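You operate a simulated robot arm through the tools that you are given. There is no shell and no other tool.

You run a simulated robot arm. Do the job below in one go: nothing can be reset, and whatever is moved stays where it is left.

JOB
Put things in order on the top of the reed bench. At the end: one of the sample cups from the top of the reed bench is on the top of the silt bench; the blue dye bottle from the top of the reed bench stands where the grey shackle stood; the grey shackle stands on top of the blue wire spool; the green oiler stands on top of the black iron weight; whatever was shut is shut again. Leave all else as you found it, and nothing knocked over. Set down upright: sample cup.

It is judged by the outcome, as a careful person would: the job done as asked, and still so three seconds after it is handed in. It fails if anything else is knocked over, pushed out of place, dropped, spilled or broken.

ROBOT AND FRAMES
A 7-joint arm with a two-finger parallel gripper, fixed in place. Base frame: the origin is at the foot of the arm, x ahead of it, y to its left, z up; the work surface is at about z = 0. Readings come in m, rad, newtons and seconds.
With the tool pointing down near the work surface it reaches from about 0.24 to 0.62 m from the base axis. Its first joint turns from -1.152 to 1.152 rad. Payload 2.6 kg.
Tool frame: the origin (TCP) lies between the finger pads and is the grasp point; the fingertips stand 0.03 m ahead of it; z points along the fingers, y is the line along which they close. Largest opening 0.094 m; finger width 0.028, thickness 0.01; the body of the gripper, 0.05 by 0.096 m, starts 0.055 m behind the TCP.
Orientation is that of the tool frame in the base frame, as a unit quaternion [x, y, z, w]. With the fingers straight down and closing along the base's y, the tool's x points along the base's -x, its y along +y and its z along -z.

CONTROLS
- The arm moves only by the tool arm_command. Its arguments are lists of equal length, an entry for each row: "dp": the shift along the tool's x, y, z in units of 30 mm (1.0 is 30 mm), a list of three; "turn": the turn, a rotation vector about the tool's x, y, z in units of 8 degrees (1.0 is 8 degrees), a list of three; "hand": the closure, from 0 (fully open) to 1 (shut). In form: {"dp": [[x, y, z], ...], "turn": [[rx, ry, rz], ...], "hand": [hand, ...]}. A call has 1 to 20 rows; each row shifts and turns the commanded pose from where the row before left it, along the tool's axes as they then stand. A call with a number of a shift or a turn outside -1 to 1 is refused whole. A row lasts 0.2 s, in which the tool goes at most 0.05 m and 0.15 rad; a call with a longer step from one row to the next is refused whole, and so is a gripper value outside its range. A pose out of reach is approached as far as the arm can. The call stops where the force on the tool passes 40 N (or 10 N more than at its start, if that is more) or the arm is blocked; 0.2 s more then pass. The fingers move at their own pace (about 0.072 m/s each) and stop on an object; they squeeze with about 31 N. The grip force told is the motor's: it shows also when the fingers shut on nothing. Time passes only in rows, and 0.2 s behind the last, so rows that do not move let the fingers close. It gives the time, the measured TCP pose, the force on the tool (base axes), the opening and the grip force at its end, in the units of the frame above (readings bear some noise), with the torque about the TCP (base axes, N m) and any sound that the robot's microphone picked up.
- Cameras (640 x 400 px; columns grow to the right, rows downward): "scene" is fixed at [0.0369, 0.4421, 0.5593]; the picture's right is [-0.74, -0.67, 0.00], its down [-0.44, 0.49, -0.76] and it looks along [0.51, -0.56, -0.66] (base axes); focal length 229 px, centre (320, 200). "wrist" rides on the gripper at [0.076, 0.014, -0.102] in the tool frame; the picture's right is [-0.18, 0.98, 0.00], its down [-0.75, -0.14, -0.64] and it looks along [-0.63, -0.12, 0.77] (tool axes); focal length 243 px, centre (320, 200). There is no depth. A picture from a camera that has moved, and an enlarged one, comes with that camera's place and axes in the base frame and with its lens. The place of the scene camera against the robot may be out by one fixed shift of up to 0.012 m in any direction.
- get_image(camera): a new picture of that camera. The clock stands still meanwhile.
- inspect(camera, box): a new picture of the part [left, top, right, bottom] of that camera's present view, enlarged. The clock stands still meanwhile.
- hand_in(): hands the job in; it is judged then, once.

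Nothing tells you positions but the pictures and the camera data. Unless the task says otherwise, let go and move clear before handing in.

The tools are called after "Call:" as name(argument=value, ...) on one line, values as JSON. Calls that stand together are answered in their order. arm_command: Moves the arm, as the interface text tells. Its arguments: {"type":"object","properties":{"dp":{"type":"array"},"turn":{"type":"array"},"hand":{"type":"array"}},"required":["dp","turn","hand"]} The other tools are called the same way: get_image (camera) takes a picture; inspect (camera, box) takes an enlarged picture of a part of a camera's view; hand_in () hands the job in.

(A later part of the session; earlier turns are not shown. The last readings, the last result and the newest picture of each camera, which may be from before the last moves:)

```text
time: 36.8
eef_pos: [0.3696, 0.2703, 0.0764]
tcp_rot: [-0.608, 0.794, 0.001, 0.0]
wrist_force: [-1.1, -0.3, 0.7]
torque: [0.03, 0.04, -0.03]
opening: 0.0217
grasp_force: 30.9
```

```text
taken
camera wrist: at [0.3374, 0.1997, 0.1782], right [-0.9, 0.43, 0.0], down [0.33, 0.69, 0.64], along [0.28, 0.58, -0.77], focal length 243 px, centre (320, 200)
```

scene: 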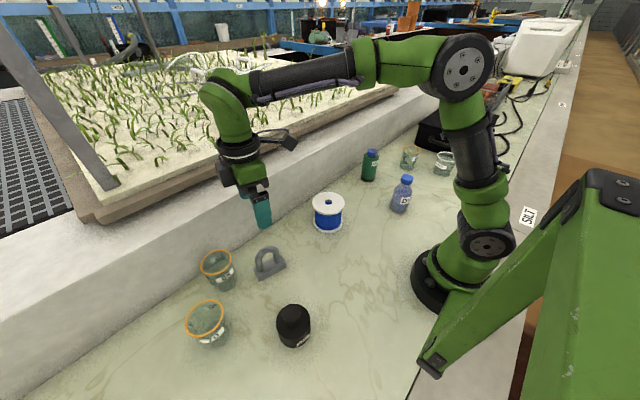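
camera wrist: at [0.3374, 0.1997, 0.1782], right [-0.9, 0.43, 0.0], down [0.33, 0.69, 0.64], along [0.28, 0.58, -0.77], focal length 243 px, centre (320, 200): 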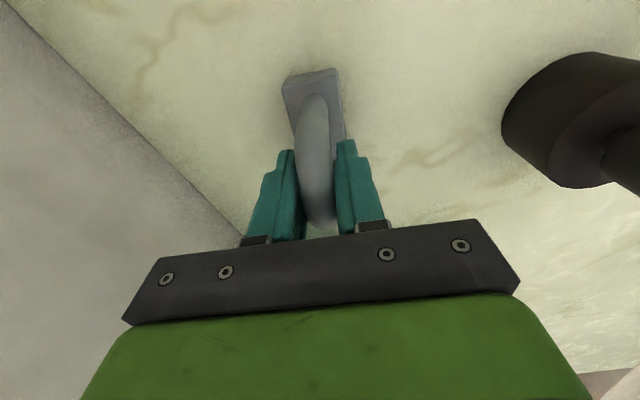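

The arch is gripped at 21.7 mm with 31 N. I lift slowly.

Call:
arm_command(dp=[[0, 0, -0.15], [0, 0, -0.3], [0, 0, -0.5], [0, 0, 0]], turn=[[0, 0, 0], [0, 0, 0], [0, 0, 0], [0, 0, 0]], hand=[0.9, 0.9, 0.9, 0.9])

Call:
get_image(camera="wrist")

Call:
inspect(camera="scene", box=[190, 180, 350, 300])

```text
time: 37.8
eef_pos: [0.3714, 0.2704, 0.1044]
tcp_rot: [-0.609, 0.793, 0.0, 0.0]
wrist_force: [0.9, -0.1, -3.1]
torque: [-0.02, 0.01, 0.02]
opening: 0.0219
grasp_force: 30.9
```

```text
taken
camera wrist: at [0.3376, 0.2, 0.2066], right [-0.9, 0.43, 0.0], down [0.33, 0.69, 0.64], along [0.28, 0.58, -0.77], focal length 243 px, centre (320, 200)
```

wrist: 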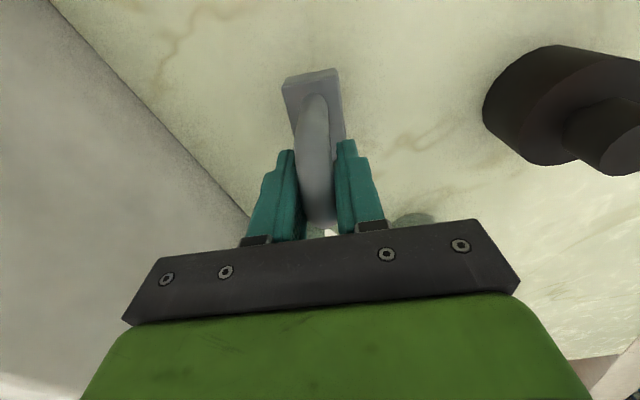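

```text
3.33 times, centred on (270, 240) of scene
camera zoom: at [0.0369, 0.4421, 0.5593], right [-0.74, -0.67, 0.0], down [-0.44, 0.49, -0.76], along [0.51, -0.56, -0.66], focal length 763 px, centre (487, 67)
```

zoom: 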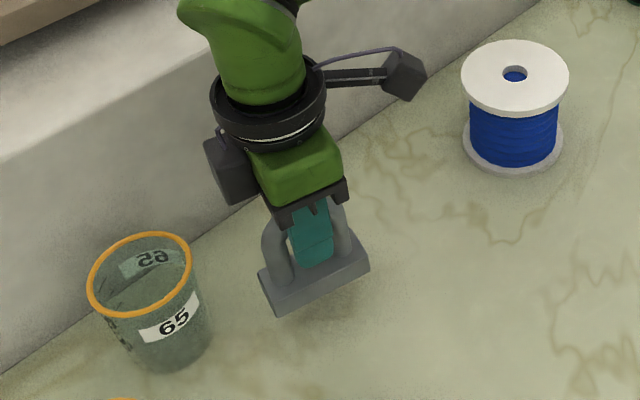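

The shackle is lifted level. I raise it and carry it over the spool.

Call:
arm_command(dp=[[0, 0, -0.6], [0, 0, -0.9], [0, 0, -0.9], [0, 0, -0.9], [0, 0, -0.9], [0.2, -0.05, -0.6], [0.6, -0.15, 0], [0.9, -0.225, 0], [0.9, -0.225, 0], [0.9, -0.225, 0], [0.9, -0.225, 0], [0.9, -0.225, 0], [0.9, -0.225, 0], [0.9, -0.225, 0], [0.9, -0.225, 0], [0.5, -0.125, 0], [0.16, -0.043, 0], [0, 0, 0]], turn=[[0, 0, 0], [0, 0, 0], [0, 0, 0], [0, 0, 0], [0, 0, 0], [0, 0, 0], [0, 0, 0], [0, 0, 0], [0, 0, 0], [0, 0, 0], [0, 0, 0], [0, 0, 0], [0, 0, 0], [0, 0, 0], [0, 0, 0], [0, 0, 0], [0, 0, 0], [0, 0, 0]], hand=[0.9, 0.9, 0.9, 0.9, 0.9, 0.9, 0.9, 0.9, 0.9, 0.9, 0.9, 0.9, 0.9, 0.9, 0.9, 0.9, 0.9, 0.9])

Call:
get_image(camera="wrist")

Call:
inspect(camera="scene", box=[230, 100, 410, 250])

```text
time: 41.6
eef_pos: [0.3672, -0.0003, 0.2474]
tcp_rot: [-0.609, 0.793, 0.001, 0.0]
wrist_force: [0.8, -0.3, -3.8]
torque: [0.0, -0.02, 0.02]
opening: 0.022
grasp_force: 30.7
```

```text
taken
camera wrist: at [0.3336, -0.0698, 0.3483], right [-0.9, 0.43, 0.0], down [0.33, 0.69, 0.64], along [0.28, 0.58, -0.77], focal length 243 px, centre (320, 200)
```

wrist: 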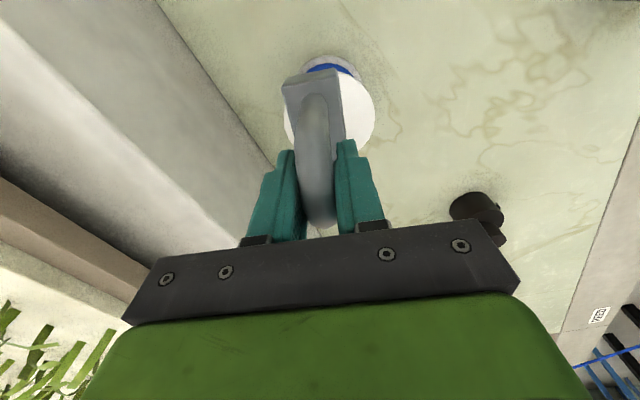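

```text
2.67 times, centred on (320, 175) of scene
camera zoom: at [0.0369, 0.4421, 0.5593], right [-0.74, -0.67, 0.0], down [-0.44, 0.49, -0.76], along [0.51, -0.56, -0.66], focal length 610 px, centre (320, 267)
```

zoom: 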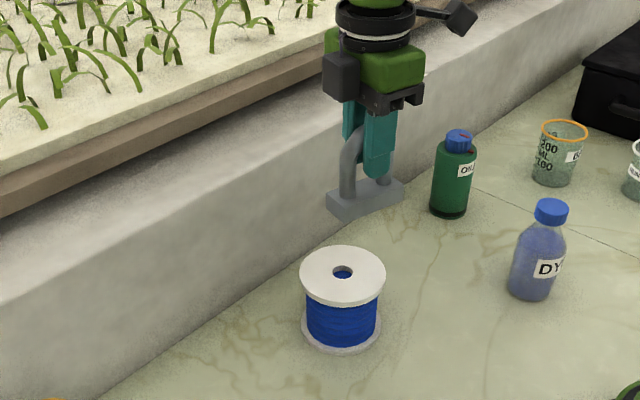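

I overshot by about 30 mm in y, which does no harm at this height. I step back over the spool centre and check the alignment.

Call:
arm_command(dp=[[-0.5, 0.13, 0], [-0.47, 0.13, 0], [0, 0, 0.6], [0, 0, 0]], turn=[[0, 0, 0], [0, 0, 0], [0, 0, 0], [0, 0, 0]], hand=[0.9, 0.9, 0.9, 0.9])

Call:
get_image(camera="wrist")

Call:
inspect(camera="wrist", box=[240, 30, 400, 240])

Call:
inspect(camera="scene", box=[250, 120, 400, 250])

```text
time: 42.6
eef_pos: [0.3655, 0.031, 0.2286]
tcp_rot: [-0.608, 0.794, 0.0, 0.0]
wrist_force: [-0.3, -0.4, -2.2]
torque: [0.03, 0.01, 0.01]
opening: 0.0217
grasp_force: 31.0
```

```text
taken
camera wrist: at [0.3333, -0.0391, 0.3317], right [-0.9, 0.43, 0.0], down [0.33, 0.69, 0.64], along [0.28, 0.58, -0.77], focal length 243 px, centre (320, 200)
```

wrist: 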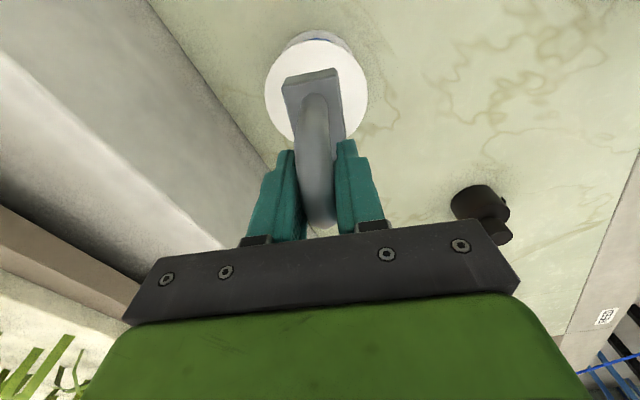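

```text
1.90 times, centred on (320, 135) of wrist
camera zoom: at [0.3333, -0.0391, 0.3317], right [-0.9, 0.43, 0.0], down [0.33, 0.69, 0.64], along [0.28, 0.58, -0.77], focal length 462 px, centre (320, 324)
```

zoom: 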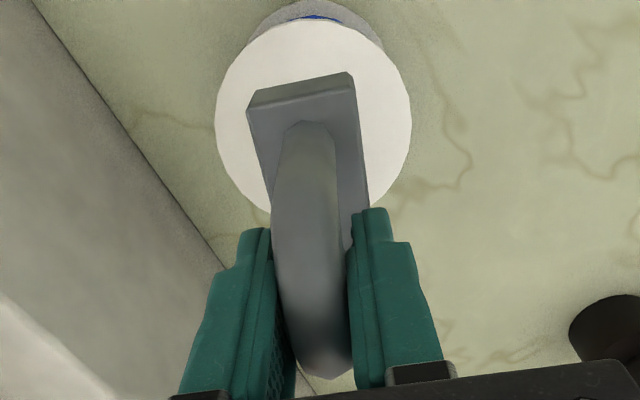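

```text
3.08 times, centred on (325, 185) of scene
camera zoom: at [0.0369, 0.4421, 0.5593], right [-0.74, -0.67, 0.0], down [-0.44, 0.49, -0.76], along [0.51, -0.56, -0.66], focal length 704 px, centre (305, 246)
```

zoom: 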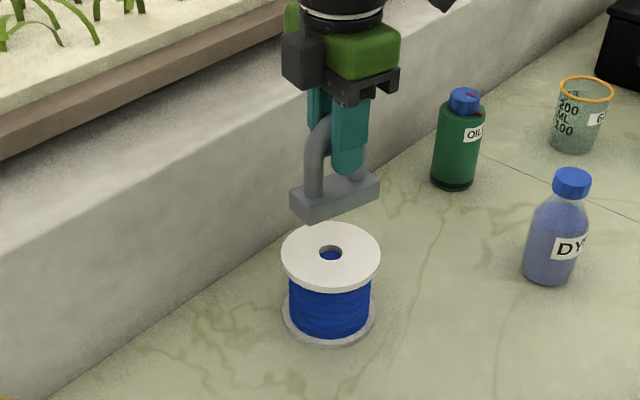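

The shackle base is centred over the spool flange at (0.367, 0.030). I lower it toward the flange.

Call:
arm_command(dp=[[0, 0, 0.5], [0, 0, 0.5], [0, 0, 0.4], [0, 0, 0.1], [0, 0, 0]], turn=[[0, 0, 0], [0, 0, 0], [0, 0, 0], [0, 0, 0], [0, 0, 0]], hand=[0.9, 0.9, 0.9, 0.9, 0.9])

Call:
inspect(camera="scene", box=[280, 150, 380, 240])

Call:
inspect(camera="wrist", box=[240, 30, 400, 240])

```text
time: 43.8
eef_pos: [0.3666, 0.0321, 0.185]
tcp_rot: [-0.609, 0.793, 0.0, 0.0]
wrist_force: [-1.0, -0.3, -2.2]
torque: [0.02, 0.0, 0.01]
opening: 0.0219
grasp_force: 31.2
```

```text
4.44 times, centred on (330, 195) of scene
camera zoom: at [0.0369, 0.4421, 0.5593], right [-0.74, -0.67, 0.0], down [-0.44, 0.49, -0.76], along [0.51, -0.56, -0.66], focal length 1017 px, centre (276, 222)
```

zoom: 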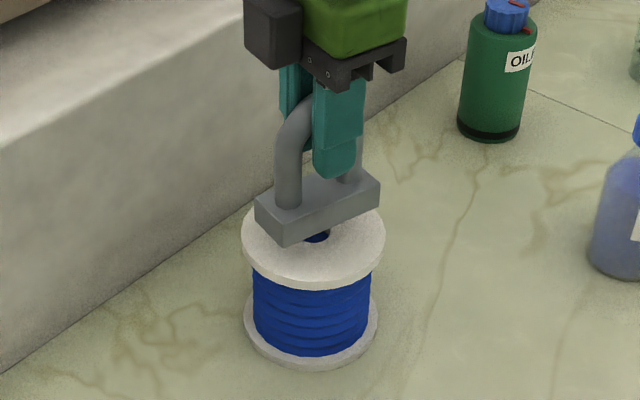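

```text
1.90 times, centred on (320, 135) of wrist
camera zoom: at [0.3329, -0.0387, 0.2871], right [-0.9, 0.43, 0.0], down [0.33, 0.69, 0.64], along [0.28, 0.58, -0.77], focal length 462 px, centre (320, 324)
```

zoom: 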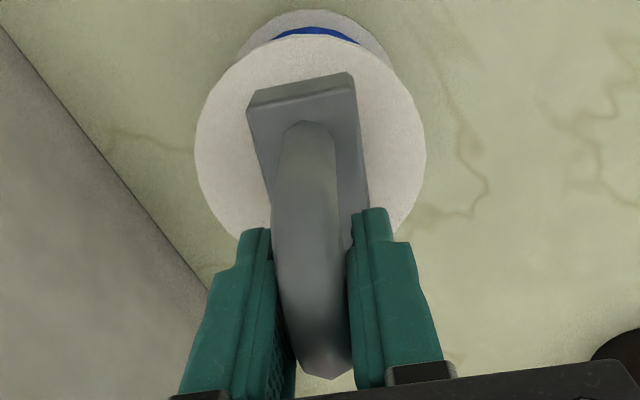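

There are roughly 15-19 mm to go. I lower slowly to contact.

Call:
arm_command(dp=[[0, 0, 0.2], [0, 0, 0.15], [0, 0, 0.08], [0, 0, 0]], turn=[[0, 0, 0], [0, 0, 0], [0, 0, 0], [0, 0, 0]], hand=[0.9, 0.9, 0.9, 0.9])

```text
time: 44.8
eef_pos: [0.3667, 0.0314, 0.1723]
tcp_rot: [-0.608, 0.794, 0.0, -0.001]
wrist_force: [0.2, -0.4, -2.4]
torque: [0.01, 0.0, -0.03]
opening: 0.0218
grasp_force: 30.6
```

Call:
arm_command(dp=[[0, 0, 0.05], [0, 0, 0.05], [0, 0, 0]], turn=[[0, 0, 0], [0, 0, 0], [0, 0, 0]], hand=[0.9, 0.9, 0.9])

Call:
inspect(camera="scene", box=[280, 150, 380, 240])

```text
time: 45.6
eef_pos: [0.3667, 0.0314, 0.1704]
tcp_rot: [-0.609, 0.793, 0.0, -0.001]
wrist_force: [0.2, 0.2, -2.7]
torque: [0.02, 0.03, -0.01]
opening: 0.0221
grasp_force: 31.2
```

```text
4.44 times, centred on (330, 195) of scene
camera zoom: at [0.0369, 0.4421, 0.5593], right [-0.74, -0.67, 0.0], down [-0.44, 0.49, -0.76], along [0.51, -0.56, -0.66], focal length 1017 px, centre (276, 222)
```

zoom: 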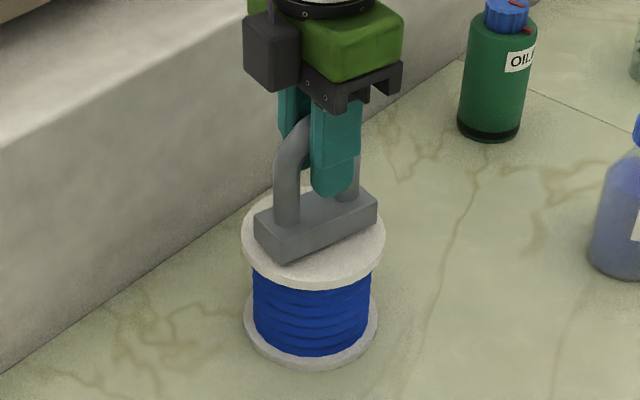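

The base is well centred and nearly touching. I keep going down in small steps.

Call:
arm_command(dp=[[0, 0, 0.04], [0, 0, 0.04], [0, 0, 0]], turn=[[0, 0, 0], [0, 0, 0], [0, 0, 0]], hand=[0.9, 0.9, 0.9])

```text
time: 46.4
eef_pos: [0.3668, 0.0321, 0.1666]
tcp_rot: [-0.609, 0.793, 0.0, 0.0]
wrist_force: [-0.7, 0.9, -2.2]
torque: [0.0, 0.02, 0.0]
opening: 0.0219
grasp_force: 31.1
```

Call:
arm_command(dp=[[0, 0, 0.03], [0, 0, 0]], turn=[[0, 0, 0], [0, 0, 0]], hand=[0.9, 0.9])

```text
time: 47.0
eef_pos: [0.3674, 0.0311, 0.1662]
tcp_rot: [-0.609, 0.793, 0.0, 0.001]
wrist_force: [-2.0, -0.8, 2.3]
torque: [-0.06, 0.0, 0.02]
opening: 0.022
grasp_force: 30.7
```

The force shows contact with the flange. I release and rise straight up.

Call:
arm_command(dp=[[0, 0, 0], [0, 0, 0], [0, 0, 0], [0, 0, 0], [0, 0, 0], [0, 0, -0.3], [0, 0, -0.6], [0, 0, -0.9], [0, 0, -0.9], [0, 0, -0.9], [0, 0, 0]], turn=[[0, 0, 0], [0, 0, 0], [0, 0, 0], [0, 0, 0], [0, 0, 0], [0, 0, 0], [0, 0, 0], [0, 0, 0], [0, 0, 0], [0, 0, 0], [0, 0, 0]], hand=[0.74, 0.7, 0.6, 0.5, 0.4, 0.35, 0.3, 0.2, 0.1, 0, 0])

Call:
inspect(camera="scene", box=[280, 150, 380, 240])

Call:
get_image(camera="wrist")

```text
time: 49.4
eef_pos: [0.3663, 0.0314, 0.2757]
tcp_rot: [-0.608, 0.794, 0.0, 0.0]
wrist_force: [0.6, -0.4, -0.1]
torque: [0.0, -0.01, -0.02]
opening: 0.094
grasp_force: 0.1
```

```text
4.44 times, centred on (330, 195) of scene
camera zoom: at [0.0369, 0.4421, 0.5593], right [-0.74, -0.67, 0.0], down [-0.44, 0.49, -0.76], along [0.51, -0.56, -0.66], focal length 1017 px, centre (276, 222)
```

zoom: 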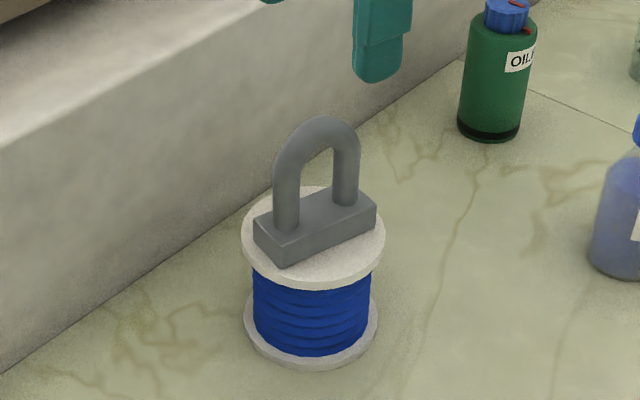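

```text
taken
camera wrist: at [0.3337, -0.0385, 0.3776], right [-0.9, 0.43, 0.0], down [0.33, 0.69, 0.64], along [0.28, 0.58, -0.77], focal length 243 px, centre (320, 200)
```

wrist: 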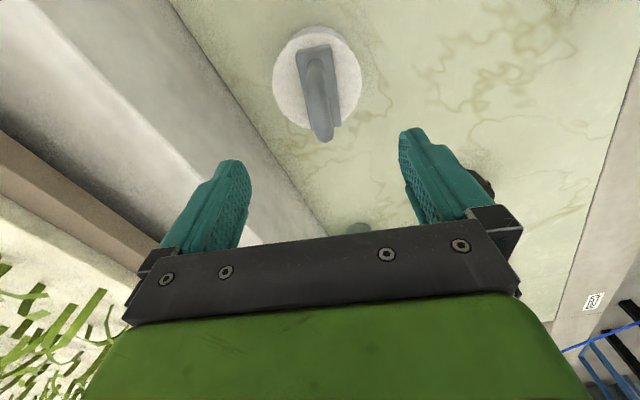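

The shackle stands centred on the spool. Next is the dye bottle: I turn the gripper back and move over it.

Call:
arm_command(dp=[[0, 0, 0], [0, 0, 0], [0, 0, 0], [0, 0, 0], [0, 0, 0], [0, 0, 0], [0, 0, 0], [0, 0, 0], [0, 0, 0], [0, 0, 0], [0.45, -0.82, 0], [0.45, -0.82, 0], [0.45, -0.82, 0], [0.45, -0.82, 0], [0.45, -0.82, 0], [0.45, -0.82, 0], [0.45, -0.82, 0], [0.45, -0.82, 0], [0.45, -0.82, 0], [0, 0, 0]], turn=[[0, 0, 0.9375], [0, 0, 0.9375], [0, 0, 0.9375], [0, 0, 0.9375], [0, 0, 0.9375], [0, 0, 0.9375], [0, 0, 0.9375], [0, 0, 0.9375], [0, 0, 0.9375], [0, 0, 0.9375], [0, 0, 0], [0, 0, 0], [0, 0, 0], [0, 0, 0], [0, 0, 0], [0, 0, 0], [0, 0, 0], [0, 0, 0], [0, 0, 0], [0, 0, 0]], hand=[0, 0, 0, 0, 0, 0, 0, 0, 0, 0, 0, 0, 0, 0, 0, 0, 0, 0, 0, 0])

Call:
get_image(camera="wrist")

Call:
inspect(camera="wrist", box=[240, 30, 400, 150])

Call:
inspect(camera="scene", box=[360, 150, 460, 230])

```text
time: 53.6
eef_pos: [0.245, -0.1907, 0.2709]
tcp_rot: [0.0, 1.0, 0.0, 0.0]
wrist_force: [-0.1, -0.4, -0.4]
torque: [0.0, 0.05, -0.02]
opening: 0.0938
grasp_force: 0.1
```

```text
taken
camera wrist: at [0.1695, -0.177, 0.3736], right [0.18, 0.98, 0.0], down [0.75, -0.14, 0.64], along [0.63, -0.12, -0.77], focal length 243 px, centre (320, 200)
```

wrist: 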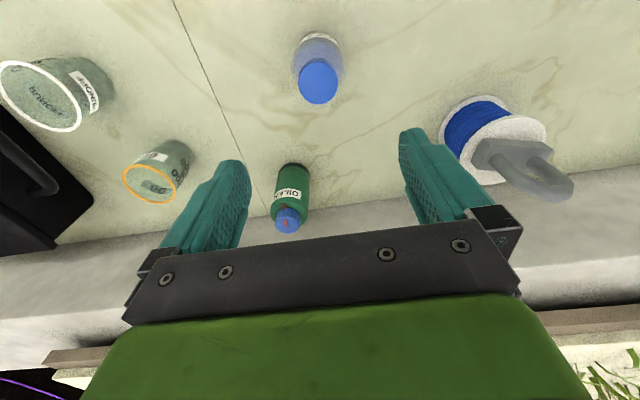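

```text
3.33 times, centred on (320, 90) of wrist
camera zoom: at [0.1695, -0.177, 0.3736], right [0.18, 0.98, 0.0], down [0.75, -0.14, 0.64], along [0.63, -0.12, -0.77], focal length 809 px, centre (320, 567)
```

zoom: 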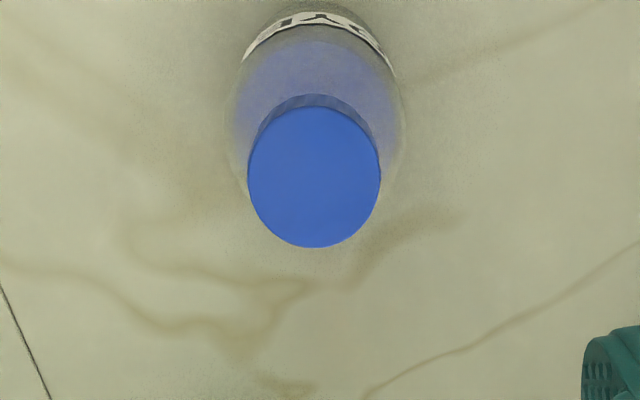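

```text
5.00 times, centred on (410, 190) of scene
camera zoom: at [0.0369, 0.4421, 0.5593], right [-0.74, -0.67, 0.0], down [-0.44, 0.49, -0.76], along [0.51, -0.56, -0.66], focal length 1144 px, centre (-130, 250)
```

zoom: 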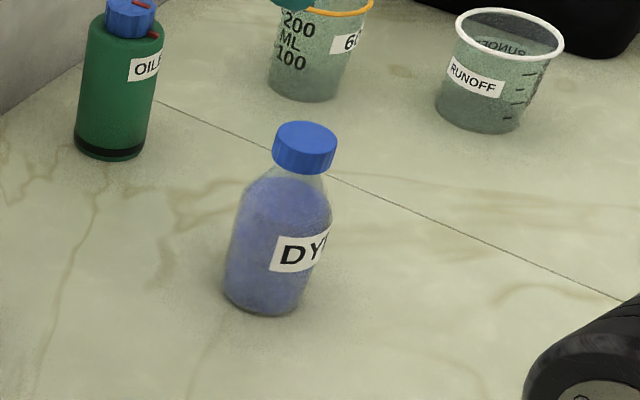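

The dye bottle has a body about 62 mm across and is 0.13-0.14 m tall, near (0.230, -0.192). I go lower above it for a better height estimate.

Call:
arm_command(dp=[[0.25, -0.02, 0.6], [0.25, -0.02, 0.8], [0, 0, 0.6], [0, 0, 0.3], [0, 0, 0]], turn=[[0, 0, 0], [0, 0, 0], [0, 0, 0], [0, 0, 0], [0, 0, 0]], hand=[0, 0, 0, 0, 0])

Call:
get_image(camera="wrist")

Call:
inspect(camera="scene", box=[350, 130, 470, 230])

Call:
inspect(camera="wrist", box=[240, 50, 400, 170])

```text
time: 54.8
eef_pos: [0.2293, -0.1917, 0.2033]
tcp_rot: [0.001, 1.0, 0.0, -0.001]
wrist_force: [-0.1, 0.0, -0.3]
torque: [-0.01, -0.03, 0.0]
opening: 0.0942
grasp_force: 0.0
```

```text
taken
camera wrist: at [0.1537, -0.1772, 0.3057], right [0.18, 0.98, 0.0], down [0.75, -0.14, 0.64], along [0.63, -0.12, -0.77], focal length 243 px, centre (320, 200)
```

wrist: 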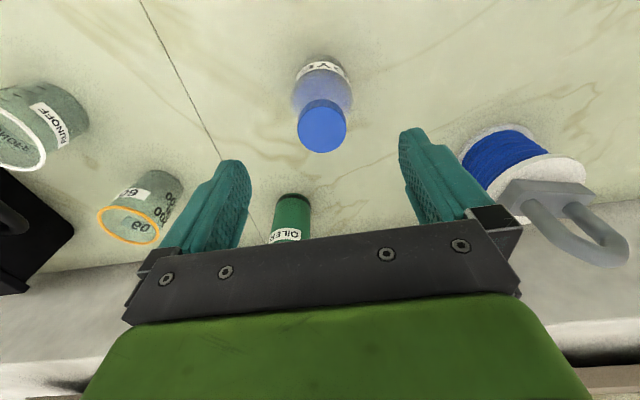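

```text
4.00 times, centred on (410, 180) of scene
camera zoom: at [0.0369, 0.4421, 0.5593], right [-0.74, -0.67, 0.0], down [-0.44, 0.49, -0.76], along [0.51, -0.56, -0.66], focal length 916 px, centre (-40, 280)
```

zoom: 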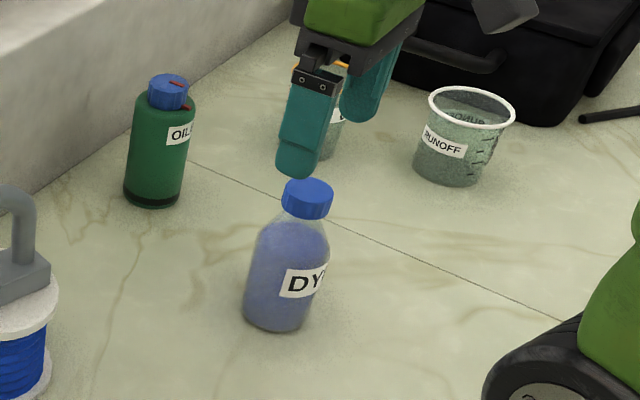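

```text
3.33 times, centred on (320, 110) of wrist
camera zoom: at [0.1537, -0.1772, 0.3057], right [0.18, 0.98, 0.0], down [0.75, -0.14, 0.64], along [0.63, -0.12, -0.77], focal length 809 px, centre (320, 500)
```

zoom: 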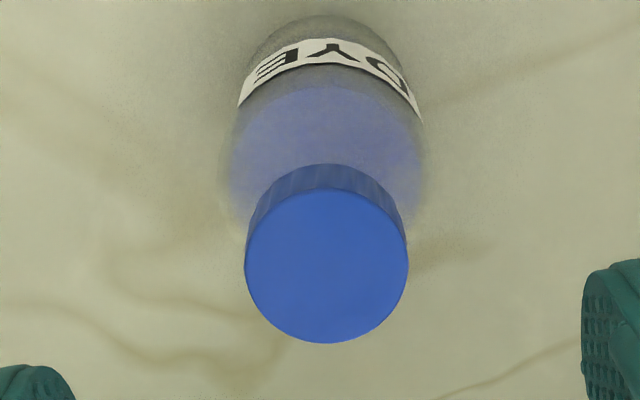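

The cap top is near z = 0.130, with the bottle centred at (0.230, -0.190). I lower to TCP z of about 0.085, which leaves room between the cap and the gripper body.

Call:
arm_command(dp=[[-0.02, 0.04, 0.6], [0, 0, 0.8], [0, 0, 0.8], [0, 0, 0.8], [0, 0, 0.4], [0, 0, 0]], turn=[[0, 0, 0], [0, 0, 0], [0, 0, 0], [0, 0, 0], [0, 0, 0], [0, 0, 0]], hand=[0, 0, 0, 0, 0, 0])

Call:
get_image(camera="wrist")

Call:
inspect(camera="scene", box=[350, 130, 470, 230])

```text
time: 56.2
eef_pos: [0.2314, -0.1902, 0.1048]
tcp_rot: [0.0, 1.0, 0.0, 0.0]
wrist_force: [0.6, -0.3, 0.0]
torque: [0.02, 0.0, -0.01]
opening: 0.0936
grasp_force: 0.0
```

```text
taken
camera wrist: at [0.1562, -0.1758, 0.2059], right [0.18, 0.98, 0.0], down [0.75, -0.14, 0.64], along [0.63, -0.12, -0.77], focal length 243 px, centre (320, 200)
```

wrist: 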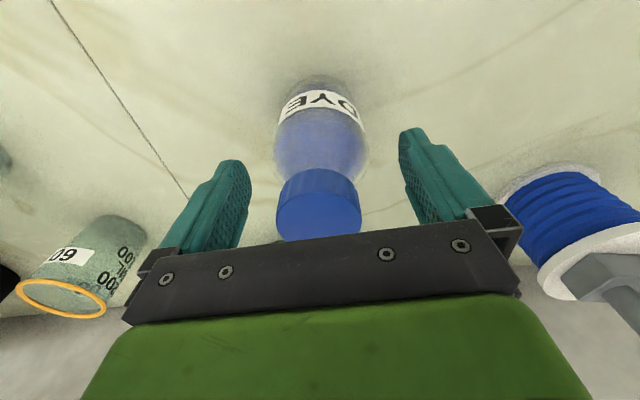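

```text
4.00 times, centred on (410, 180) of scene
camera zoom: at [0.0369, 0.4421, 0.5593], right [-0.74, -0.67, 0.0], down [-0.44, 0.49, -0.76], along [0.51, -0.56, -0.66], focal length 916 px, centre (-40, 280)
```

zoom: 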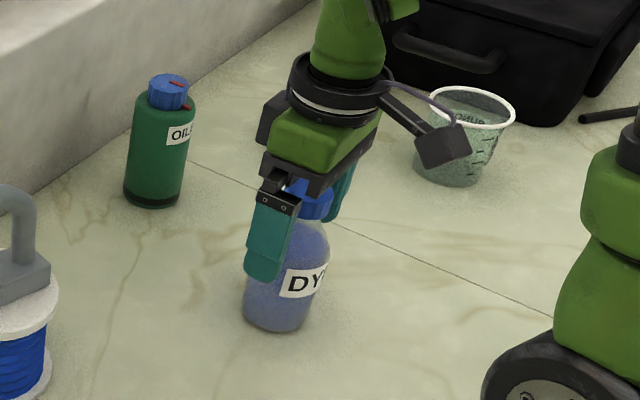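

It is aligned. I lower the last 20 mm and watch the force.

Call:
arm_command(dp=[[0, 0, 0.3], [0, 0, 0.2], [0, 0, 0.12], [0, 0, 0]], turn=[[0, 0, 0], [0, 0, 0], [0, 0, 0], [0, 0, 0]], hand=[0, 0, 0, 0])

Call:
get_image(camera="wrist")

Call:
inspect(camera="scene", box=[370, 150, 450, 220])

```text
time: 57.2
eef_pos: [0.2316, -0.1905, 0.0856]
tcp_rot: [0.0, 1.0, 0.0, 0.001]
wrist_force: [-0.9, -0.3, 0.5]
torque: [-0.02, -0.02, -0.01]
opening: 0.0941
grasp_force: 0.0
```

```text
taken
camera wrist: at [0.1556, -0.1757, 0.1874], right [0.18, 0.98, 0.0], down [0.75, -0.14, 0.64], along [0.63, -0.12, -0.77], focal length 243 px, centre (320, 200)
```

wrist: 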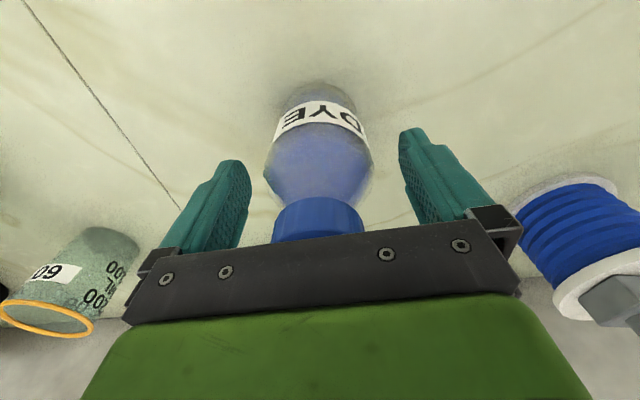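

```text
5.71 times, centred on (410, 185) of scene
camera zoom: at [0.0369, 0.4421, 0.5593], right [-0.74, -0.67, 0.0], down [-0.44, 0.49, -0.76], along [0.51, -0.56, -0.66], focal length 1308 px, centre (-194, 286)
```

zoom: 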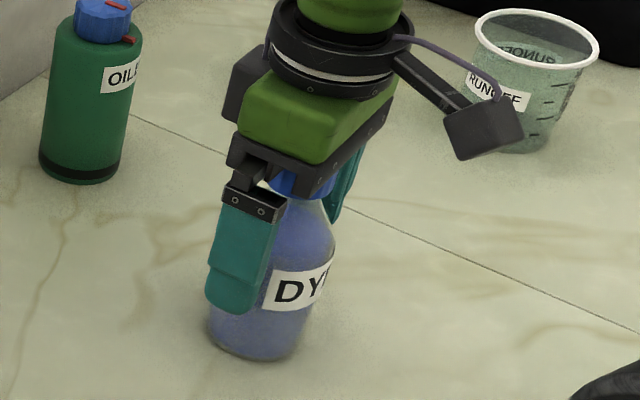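

There is no contact yet. I lower 3 mm more and close on the body.

Call:
arm_command(dp=[[0, 0, 0.1], [0, 0, 0], [0, 0, 0], [0, 0, 0], [0, 0, 0], [0, 0, 0], [0, 0, 0]], turn=[[0, 0, 0], [0, 0, 0], [0, 0, 0], [0, 0, 0], [0, 0, 0], [0, 0, 0], [0, 0, 0]], hand=[0, 0.15, 0.25, 0.32, 0.36, 0.4, 0.43])

Call:
get_image(camera="wrist")

```text
time: 58.8
eef_pos: [0.2303, -0.1905, 0.0812]
tcp_rot: [0.001, 1.0, 0.0, 0.001]
wrist_force: [-0.1, 0.8, 0.3]
torque: [0.01, 0.01, 0.04]
opening: 0.0588
grasp_force: 31.0
```

```text
taken
camera wrist: at [0.1557, -0.1751, 0.184], right [0.18, 0.98, 0.0], down [0.75, -0.14, 0.64], along [0.63, -0.12, -0.77], focal length 243 px, centre (320, 200)
```

wrist: 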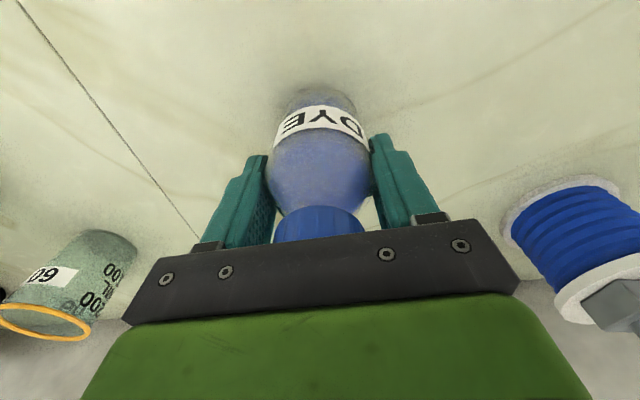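

The bottle is gripped at 58.8 mm. I lift a little and check.

Call:
arm_command(dp=[[0, 0, -0.1], [0, 0, -0.3], [0, 0, -0.5], [0, 0, 0]], turn=[[0, 0, 0], [0, 0, 0], [0, 0, 0], [0, 0, 0]], hand=[0.43, 0.43, 0.43, 0.43])

Call:
get_image(camera="wrist")

Call:
inspect(camera="scene", box=[350, 130, 470, 230])

```text
time: 59.8
eef_pos: [0.2309, -0.1895, 0.1089]
tcp_rot: [0.0, 1.0, 0.0, 0.0]
wrist_force: [0.1, -0.8, -1.3]
torque: [0.04, 0.0, 0.01]
opening: 0.0591
grasp_force: 30.6
```

```text
taken
camera wrist: at [0.1545, -0.1755, 0.2116], right [0.18, 0.98, 0.0], down [0.75, -0.14, 0.64], along [0.63, -0.12, -0.77], focal length 243 px, centre (320, 200)
```

wrist: 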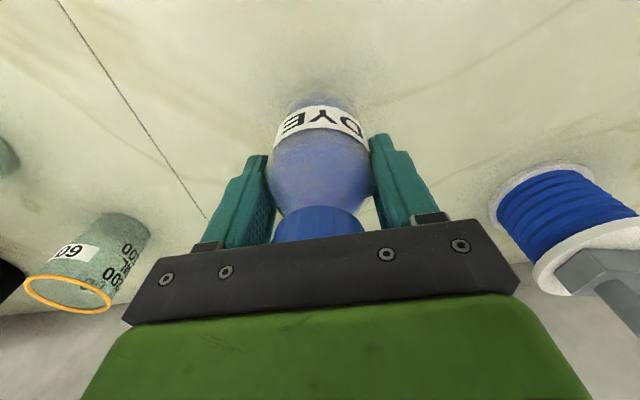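

```text
4.00 times, centred on (410, 180) of scene
camera zoom: at [0.0369, 0.4421, 0.5593], right [-0.74, -0.67, 0.0], down [-0.44, 0.49, -0.76], along [0.51, -0.56, -0.66], focal length 916 px, centre (-40, 280)
```

zoom: 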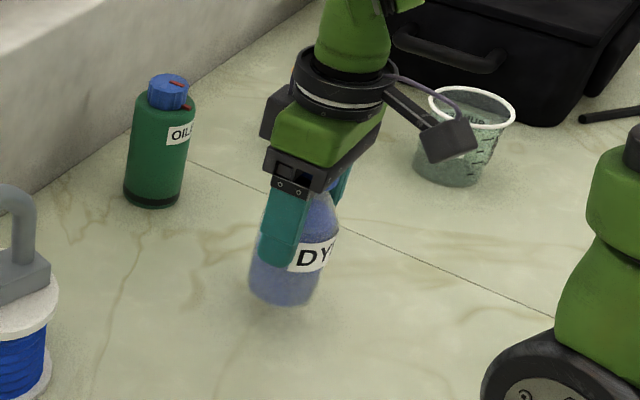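

The bottle is held upright. I raise it to clear the shackle and carry it round the robot side of the spool to the shackle's old spot.

Call:
arm_command(dp=[[-0.19, 0, -0.7], [-0.19, 0, -0.95], [-0.19, 0, -0.95], [-0.19, 0, -0.95], [-0.19, 0, -0.95], [-0.19, 0, -0.87], [0, 0.5, 0], [0, 0.9, 0], [0, 0.9, 0], [0, 0.9, 0], [0, 0.9, 0], [0, 0.9, 0], [0, 0.9, 0], [0, 0.9, 0], [0, 0.9, 0], [0, 0.9, 0], [0, 0.9, 0], [0, 0.9, 0], [0, 0.9, 0], [0, 0.9, 0]], turn=[[0, 0, 0], [0, 0, 0], [0, 0, 0], [0, 0, 0], [0, 0, 0], [0, 0, 0], [0, 0, 0], [0, 0, 0], [0, 0, 0], [0, 0, 0], [0, 0, 0], [0, 0, 0], [0, 0, 0], [0, 0, 0], [0, 0, 0], [0, 0, 0], [0, 0, 0], [0, 0, 0], [0, 0, 0], [0, 0, 0]], hand=[0.43, 0.43, 0.43, 0.43, 0.43, 0.43, 0.43, 0.43, 0.43, 0.43, 0.43, 0.43, 0.43, 0.43, 0.43, 0.43, 0.43, 0.43, 0.43, 0.43])

Call:
get_image(camera="scene")

Call:
get_image(camera="wrist")

```text
time: 64.0
eef_pos: [0.2665, 0.1785, 0.2698]
tcp_rot: [0.001, 1.0, 0.001, 0.0]
wrist_force: [-0.1, -0.7, -0.6]
torque: [-0.03, -0.02, 0.04]
opening: 0.059
grasp_force: 31.1
```

```text
taken
```

scene: 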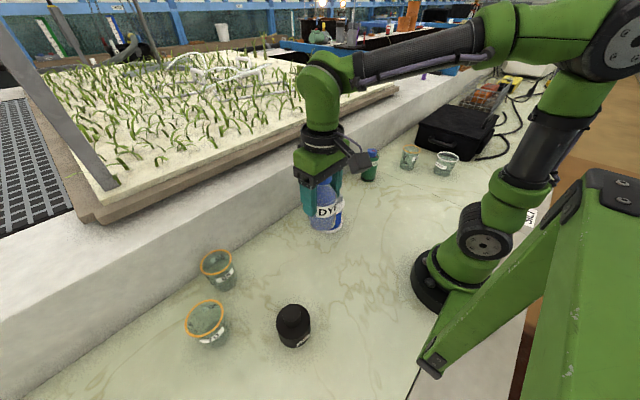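

```text
taken
camera wrist: at [0.1897, 0.1926, 0.3729], right [0.18, 0.98, 0.0], down [0.75, -0.14, 0.64], along [0.63, -0.12, -0.77], focal length 243 px, centre (320, 200)
```

wrist: 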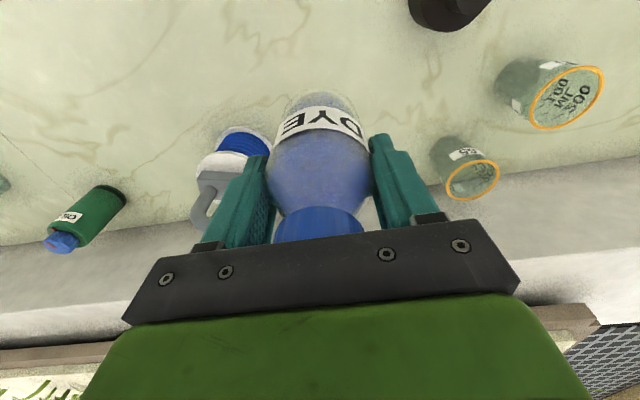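

All clear. I move over the shackle's old place at (0.371, 0.270).

Call:
arm_command(dp=[[-0.4, 0.35, 0], [-0.7, 0.62, 0], [-0.7, 0.62, 0], [-0.7, 0.62, 0], [-0.6, 0.52, 0], [-0.37, 0.32, 0], [0, 0, 0.6], [0, 0, 0.9], [0, 0, 0.9], [0, 0, 0.9], [0, 0, 0.9], [0, 0, 0.8], [0, 0, 0.6], [0, 0, 0]], turn=[[0, 0, 0], [0, 0, 0], [0, 0, 0], [0, 0, 0], [0, 0, 0], [0, 0, 0], [0, 0, 0], [0, 0, 0], [0, 0, 0], [0, 0, 0], [0, 0, 0], [0, 0, 0], [0, 0, 0], [0, 0, 0]], hand=[0.43, 0.43, 0.43, 0.43, 0.43, 0.43, 0.43, 0.43, 0.43, 0.43, 0.43, 0.43, 0.43, 0.43])

Call:
get_image(camera="wrist")

Call:
inspect(camera="scene", box=[180, 180, 360, 320])

```text
time: 67.0
eef_pos: [0.3696, 0.2685, 0.1009]
tcp_rot: [0.0, 1.0, 0.0, 0.0]
wrist_force: [-0.6, 0.2, -1.9]
torque: [-0.02, 0.01, 0.0]
opening: 0.0589
grasp_force: 30.9
```

```text
taken
camera wrist: at [0.2923, 0.2827, 0.2036], right [0.18, 0.98, 0.0], down [0.75, -0.14, 0.64], along [0.63, -0.12, -0.77], focal length 243 px, centre (320, 200)
```

wrist: 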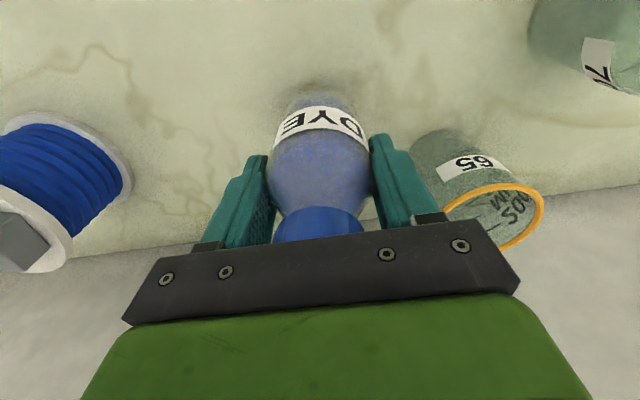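

```text
2.86 times, centred on (270, 250) of scene
camera zoom: at [0.0369, 0.4421, 0.5593], right [-0.74, -0.67, 0.0], down [-0.44, 0.49, -0.76], along [0.51, -0.56, -0.66], focal length 654 px, centre (463, 57)
```

zoom: 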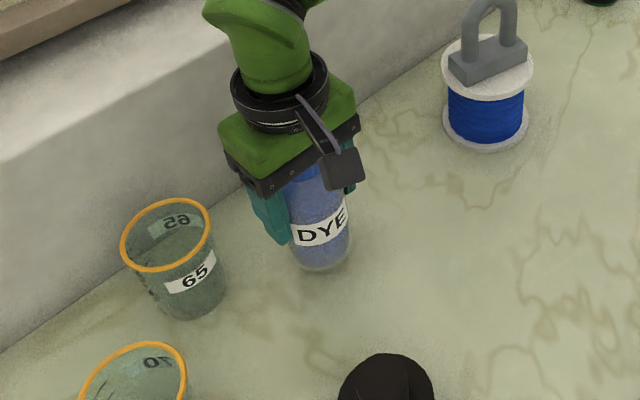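

The position is good. I lower gently to the surface.

Call:
arm_command(dp=[[-0.02, 0.04, 0.2], [0, 0, 0.2], [0, 0, 0.12], [0, 0, 0.06], [0, 0, 0]], turn=[[0, 0, 0], [0, 0, 0], [0, 0, 0], [0, 0, 0], [0, 0, 0]], hand=[0.43, 0.43, 0.43, 0.43, 0.43])

```text
time: 68.2
eef_pos: [0.3691, 0.267, 0.0829]
tcp_rot: [0.0, 1.0, 0.0, -0.001]
wrist_force: [-0.1, 0.0, 0.0]
torque: [0.01, -0.02, -0.03]
opening: 0.0588
grasp_force: 30.9
```

Call:
arm_command(dp=[[0, 0.03, 0.04], [0, 0, 0]], turn=[[0, 0, 0], [0, 0, 0]], hand=[0.43, 0.43])

```text
time: 68.8
eef_pos: [0.3699, 0.2703, 0.0841]
tcp_rot: [0.0, 1.0, 0.0, 0.0]
wrist_force: [0.4, -0.4, -1.9]
torque: [-0.01, 0.01, 0.01]
opening: 0.0589
grasp_force: 31.2
```

Call:
arm_command(dp=[[0, 0, 0.04], [0, 0, 0.03], [0, 0, 0]], turn=[[0, 0, 0], [0, 0, 0], [0, 0, 0]], hand=[0.43, 0.43, 0.43])

```text
time: 69.6
eef_pos: [0.3695, 0.2693, 0.0835]
tcp_rot: [0.001, 1.0, 0.001, 0.001]
wrist_force: [-3.6, -2.5, 13.7]
torque: [-0.24, 0.31, -0.05]
opening: 0.0587
grasp_force: 31.2
```

The bottle is firmly on the surface. I ease up slightly, release and rise.

Call:
arm_command(dp=[[0, 0, -0.03], [0, 0, 0], [0, 0, 0], [0, 0, 0], [0, 0, 0], [0, 0, 0]], turn=[[0, 0, 0], [0, 0, 0], [0, 0, 0], [0, 0, 0], [0, 0, 0], [0, 0, 0]], hand=[0.43, 0.36, 0.32, 0.25, 0.2, 0.15])

Call:
get_image(camera="wrist")

Call:
inspect(camera="scene", box=[180, 180, 360, 320])

```text
time: 71.0
eef_pos: [0.3687, 0.2689, 0.0814]
tcp_rot: [0.0, 1.0, 0.0, 0.0]
wrist_force: [1.3, 0.7, 0.2]
torque: [-0.01, -0.01, 0.0]
opening: 0.0798
grasp_force: 0.1
```

```text
taken
camera wrist: at [0.2939, 0.2836, 0.1841], right [0.18, 0.98, 0.0], down [0.75, -0.14, 0.64], along [0.63, -0.12, -0.77], focal length 243 px, centre (320, 200)
```

wrist: 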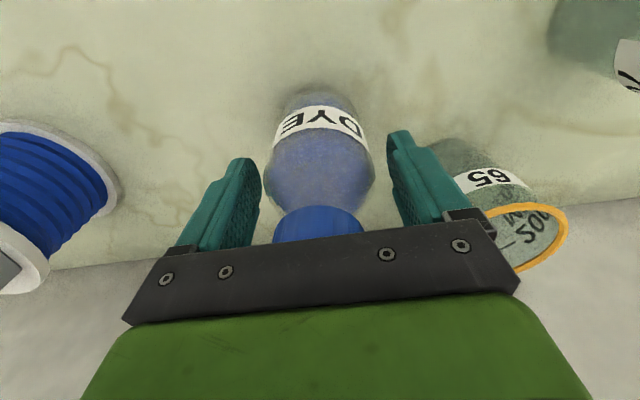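

```text
2.86 times, centred on (270, 250) of scene
camera zoom: at [0.0369, 0.4421, 0.5593], right [-0.74, -0.67, 0.0], down [-0.44, 0.49, -0.76], along [0.51, -0.56, -0.66], focal length 654 px, centre (463, 57)
```

zoom: 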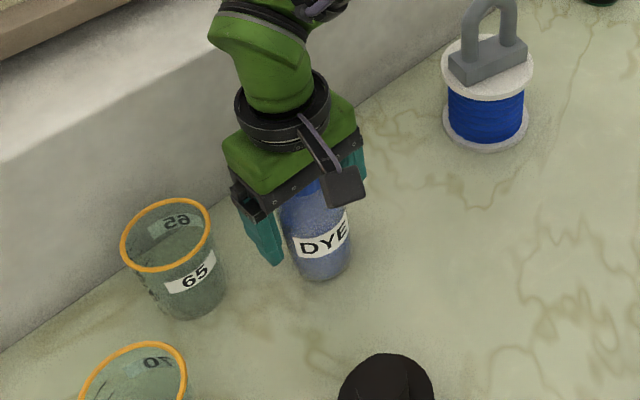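

The bottle stands upright. I rise clear of it and travel high toward the oiler.

Call:
arm_command(dp=[[0, 0, -0.4], [0, 0, -0.7], [0, 0, -0.9], [0, 0, -0.95], [0, 0, -0.95], [0, 0, -0.95], [0, 0, -0.95], [0, 0, -0.95], [0, -0.6, 0], [0, -0.95, 0], [0, -0.95, 0], [0, -0.95, 0], [0, -0.95, 0], [0, -0.95, 0], [0, -0.95, 0], [0, -0.95, 0], [0, -0.95, 0], [0, -0.95, 0], [0, -0.95, 0]], turn=[[0, 0, 0], [0, 0, 0], [0, 0, 0], [0, 0, 0], [0, 0, 0], [0, 0, 0], [0, 0, 0], [0, 0, 0], [0, 0, 0], [0, 0, 0], [0, 0, 0], [0, 0, 0], [0, 0, 0], [0, 0, 0], [0, 0, 0], [0, 0, 0], [0, 0, 0], [0, 0, 0], [0, 0, 0]], hand=[0.15, 0.15, 0.1, 0.05, 0, 0, 0, 0, 0, 0, 0, 0, 0, 0, 0, 0, 0, 0, 0])

Call:
get_image(camera="scene")

Call:
inspect(camera="scene", box=[180, 180, 360, 360])

```text
time: 75.0
eef_pos: [0.3707, -0.0349, 0.285]
tcp_rot: [0.0, 1.0, 0.0, 0.0]
wrist_force: [-0.6, -0.5, -0.4]
torque: [0.0, -0.01, 0.0]
opening: 0.0936
grasp_force: 0.0
```

```text
taken
```

scene: 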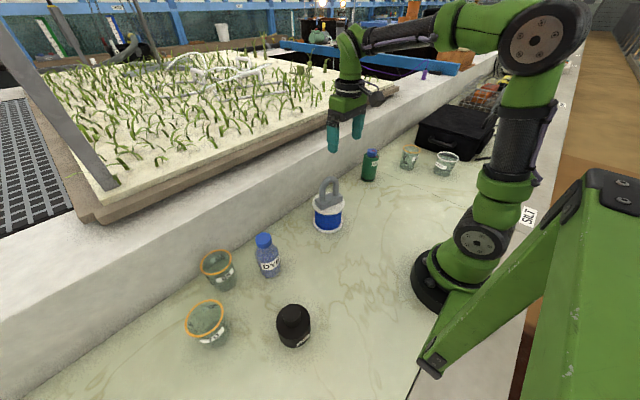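

```text
2.22 times, centred on (270, 270) of scene
camera zoom: at [0.0369, 0.4421, 0.5593], right [-0.74, -0.67, 0.0], down [-0.44, 0.49, -0.76], along [0.51, -0.56, -0.66], focal length 509 px, centre (431, 44)
```

zoom: 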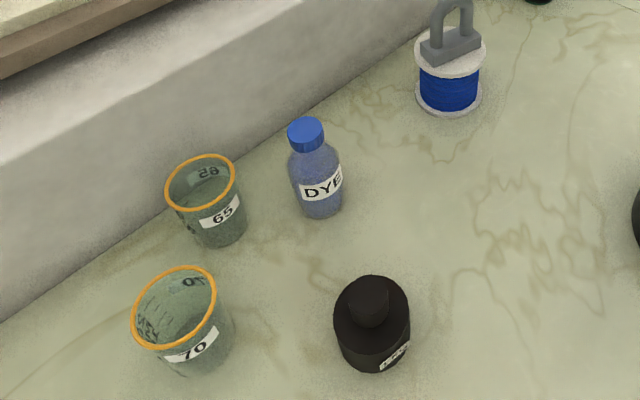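

The dye bottle stands where the shackle was. I continue to above the oiler.

Call:
arm_command(dp=[[-0.11, -0.8, 0], [-0.11, -0.9, 0], [-0.11, -0.9, 0], [-0.11, -0.9, 0], [-0.11, -0.9, 0], [-0.11, -0.9, 0], [-0.11, -0.9, 0], [-0.11, -0.9, 0.4], [-0.1, -0.47, 0.6], [0, 0, 0]], turn=[[0, 0, 0], [0, 0, 0], [0, 0, 0], [0, 0, 0], [0, 0, 0], [0, 0, 0], [0, 0, 0], [0, 0, 0], [0, 0, 0], [0, 0, 0]], hand=[0, 0, 0, 0, 0, 0, 0, 0, 0, 0])

Call:
get_image(camera="wrist")

Call:
inspect(camera="wrist", box=[240, 30, 400, 150])

Call:
inspect(camera="scene", box=[330, 130, 410, 200])

```text
time: 77.2
eef_pos: [0.3975, -0.2606, 0.2523]
tcp_rot: [0.0, 1.0, 0.0, 0.0]
wrist_force: [0.6, -0.1, 0.2]
torque: [-0.04, 0.01, 0.05]
opening: 0.0939
grasp_force: 0.1
```

```text
taken
camera wrist: at [0.3223, -0.2463, 0.3551], right [0.18, 0.98, 0.0], down [0.75, -0.14, 0.64], along [0.63, -0.12, -0.77], focal length 243 px, centre (320, 200)
```

wrist: 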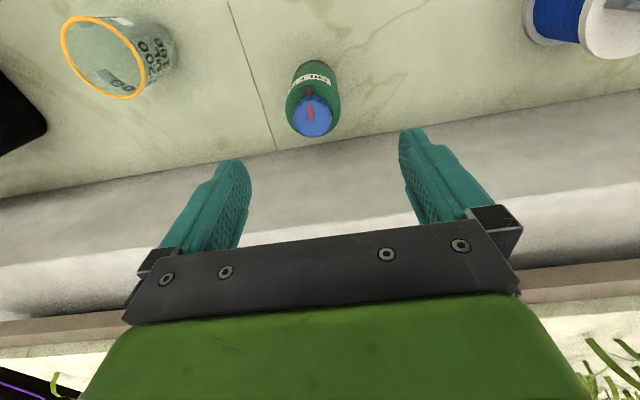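

```text
3.33 times, centred on (320, 90) of wrist
camera zoom: at [0.3223, -0.2463, 0.3551], right [0.18, 0.98, 0.0], down [0.75, -0.14, 0.64], along [0.63, -0.12, -0.77], focal length 809 px, centre (320, 567)
```

zoom: 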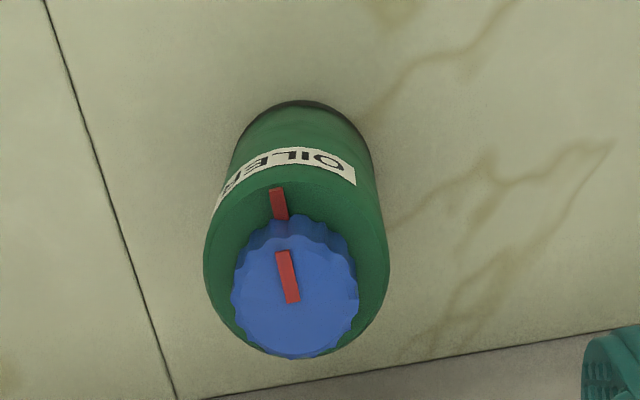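

```text
5.71 times, centred on (370, 165) of scene
camera zoom: at [0.0369, 0.4421, 0.5593], right [-0.74, -0.67, 0.0], down [-0.44, 0.49, -0.76], along [0.51, -0.56, -0.66], focal length 1308 px, centre (34, 400)
```

zoom: 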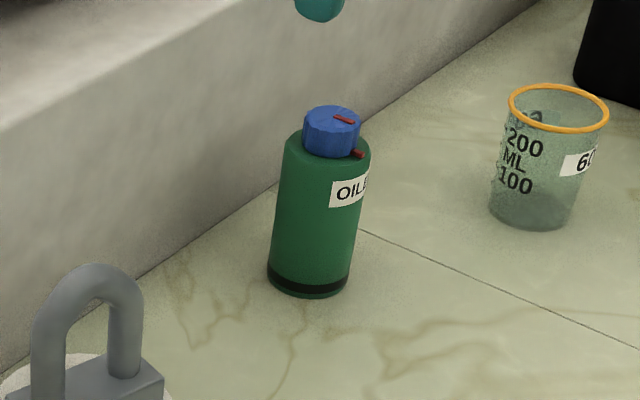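

The oiler body is about 59 mm across with its cap top near z = 0.12, centred close to (0.412, -0.270). It has a twist cap with red marks, so I will grip only the body. I align and descend partway.

Call:
arm_command(dp=[[-0.24, -0.16, 0.5], [-0.24, -0.15, 0.7], [0, 0, 0.6], [0, 0, 0.3], [0, 0, 0]], turn=[[0, 0, 0], [0, 0, 0], [0, 0, 0], [0, 0, 0], [0, 0, 0]], hand=[0, 0, 0, 0, 0])

Call:
get_image(camera="wrist")

Call:
inspect(camera="wrist", box=[240, 60, 400, 180])

```text
time: 78.4
eef_pos: [0.4133, -0.27, 0.1918]
tcp_rot: [-0.001, 1.0, 0.0, 0.0]
wrist_force: [0.7, -1.2, 0.0]
torque: [0.03, 0.01, -0.01]
opening: 0.0939
grasp_force: 0.0
```

```text
taken
camera wrist: at [0.3373, -0.2555, 0.2931], right [0.18, 0.98, 0.0], down [0.75, -0.14, 0.64], along [0.63, -0.12, -0.77], focal length 243 px, centre (320, 200)
```

wrist: 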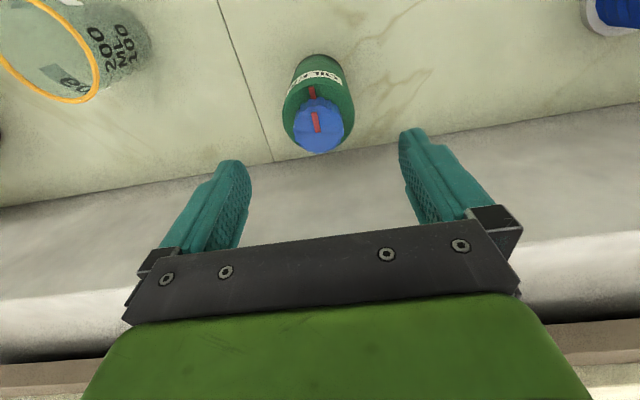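

```text
3.33 times, centred on (320, 120) of wrist
camera zoom: at [0.3373, -0.2555, 0.2931], right [0.18, 0.98, 0.0], down [0.75, -0.14, 0.64], along [0.63, -0.12, -0.77], focal length 809 px, centre (320, 467)
```

zoom: 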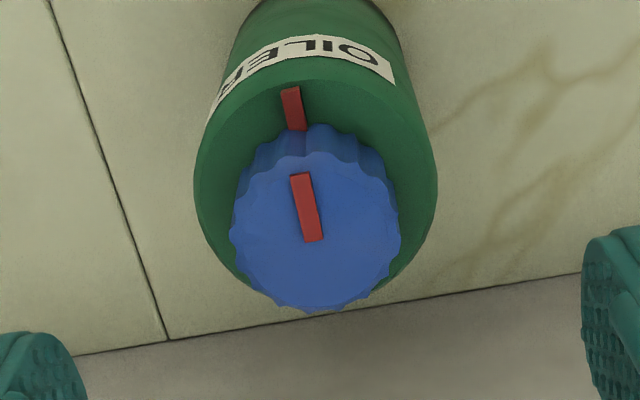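

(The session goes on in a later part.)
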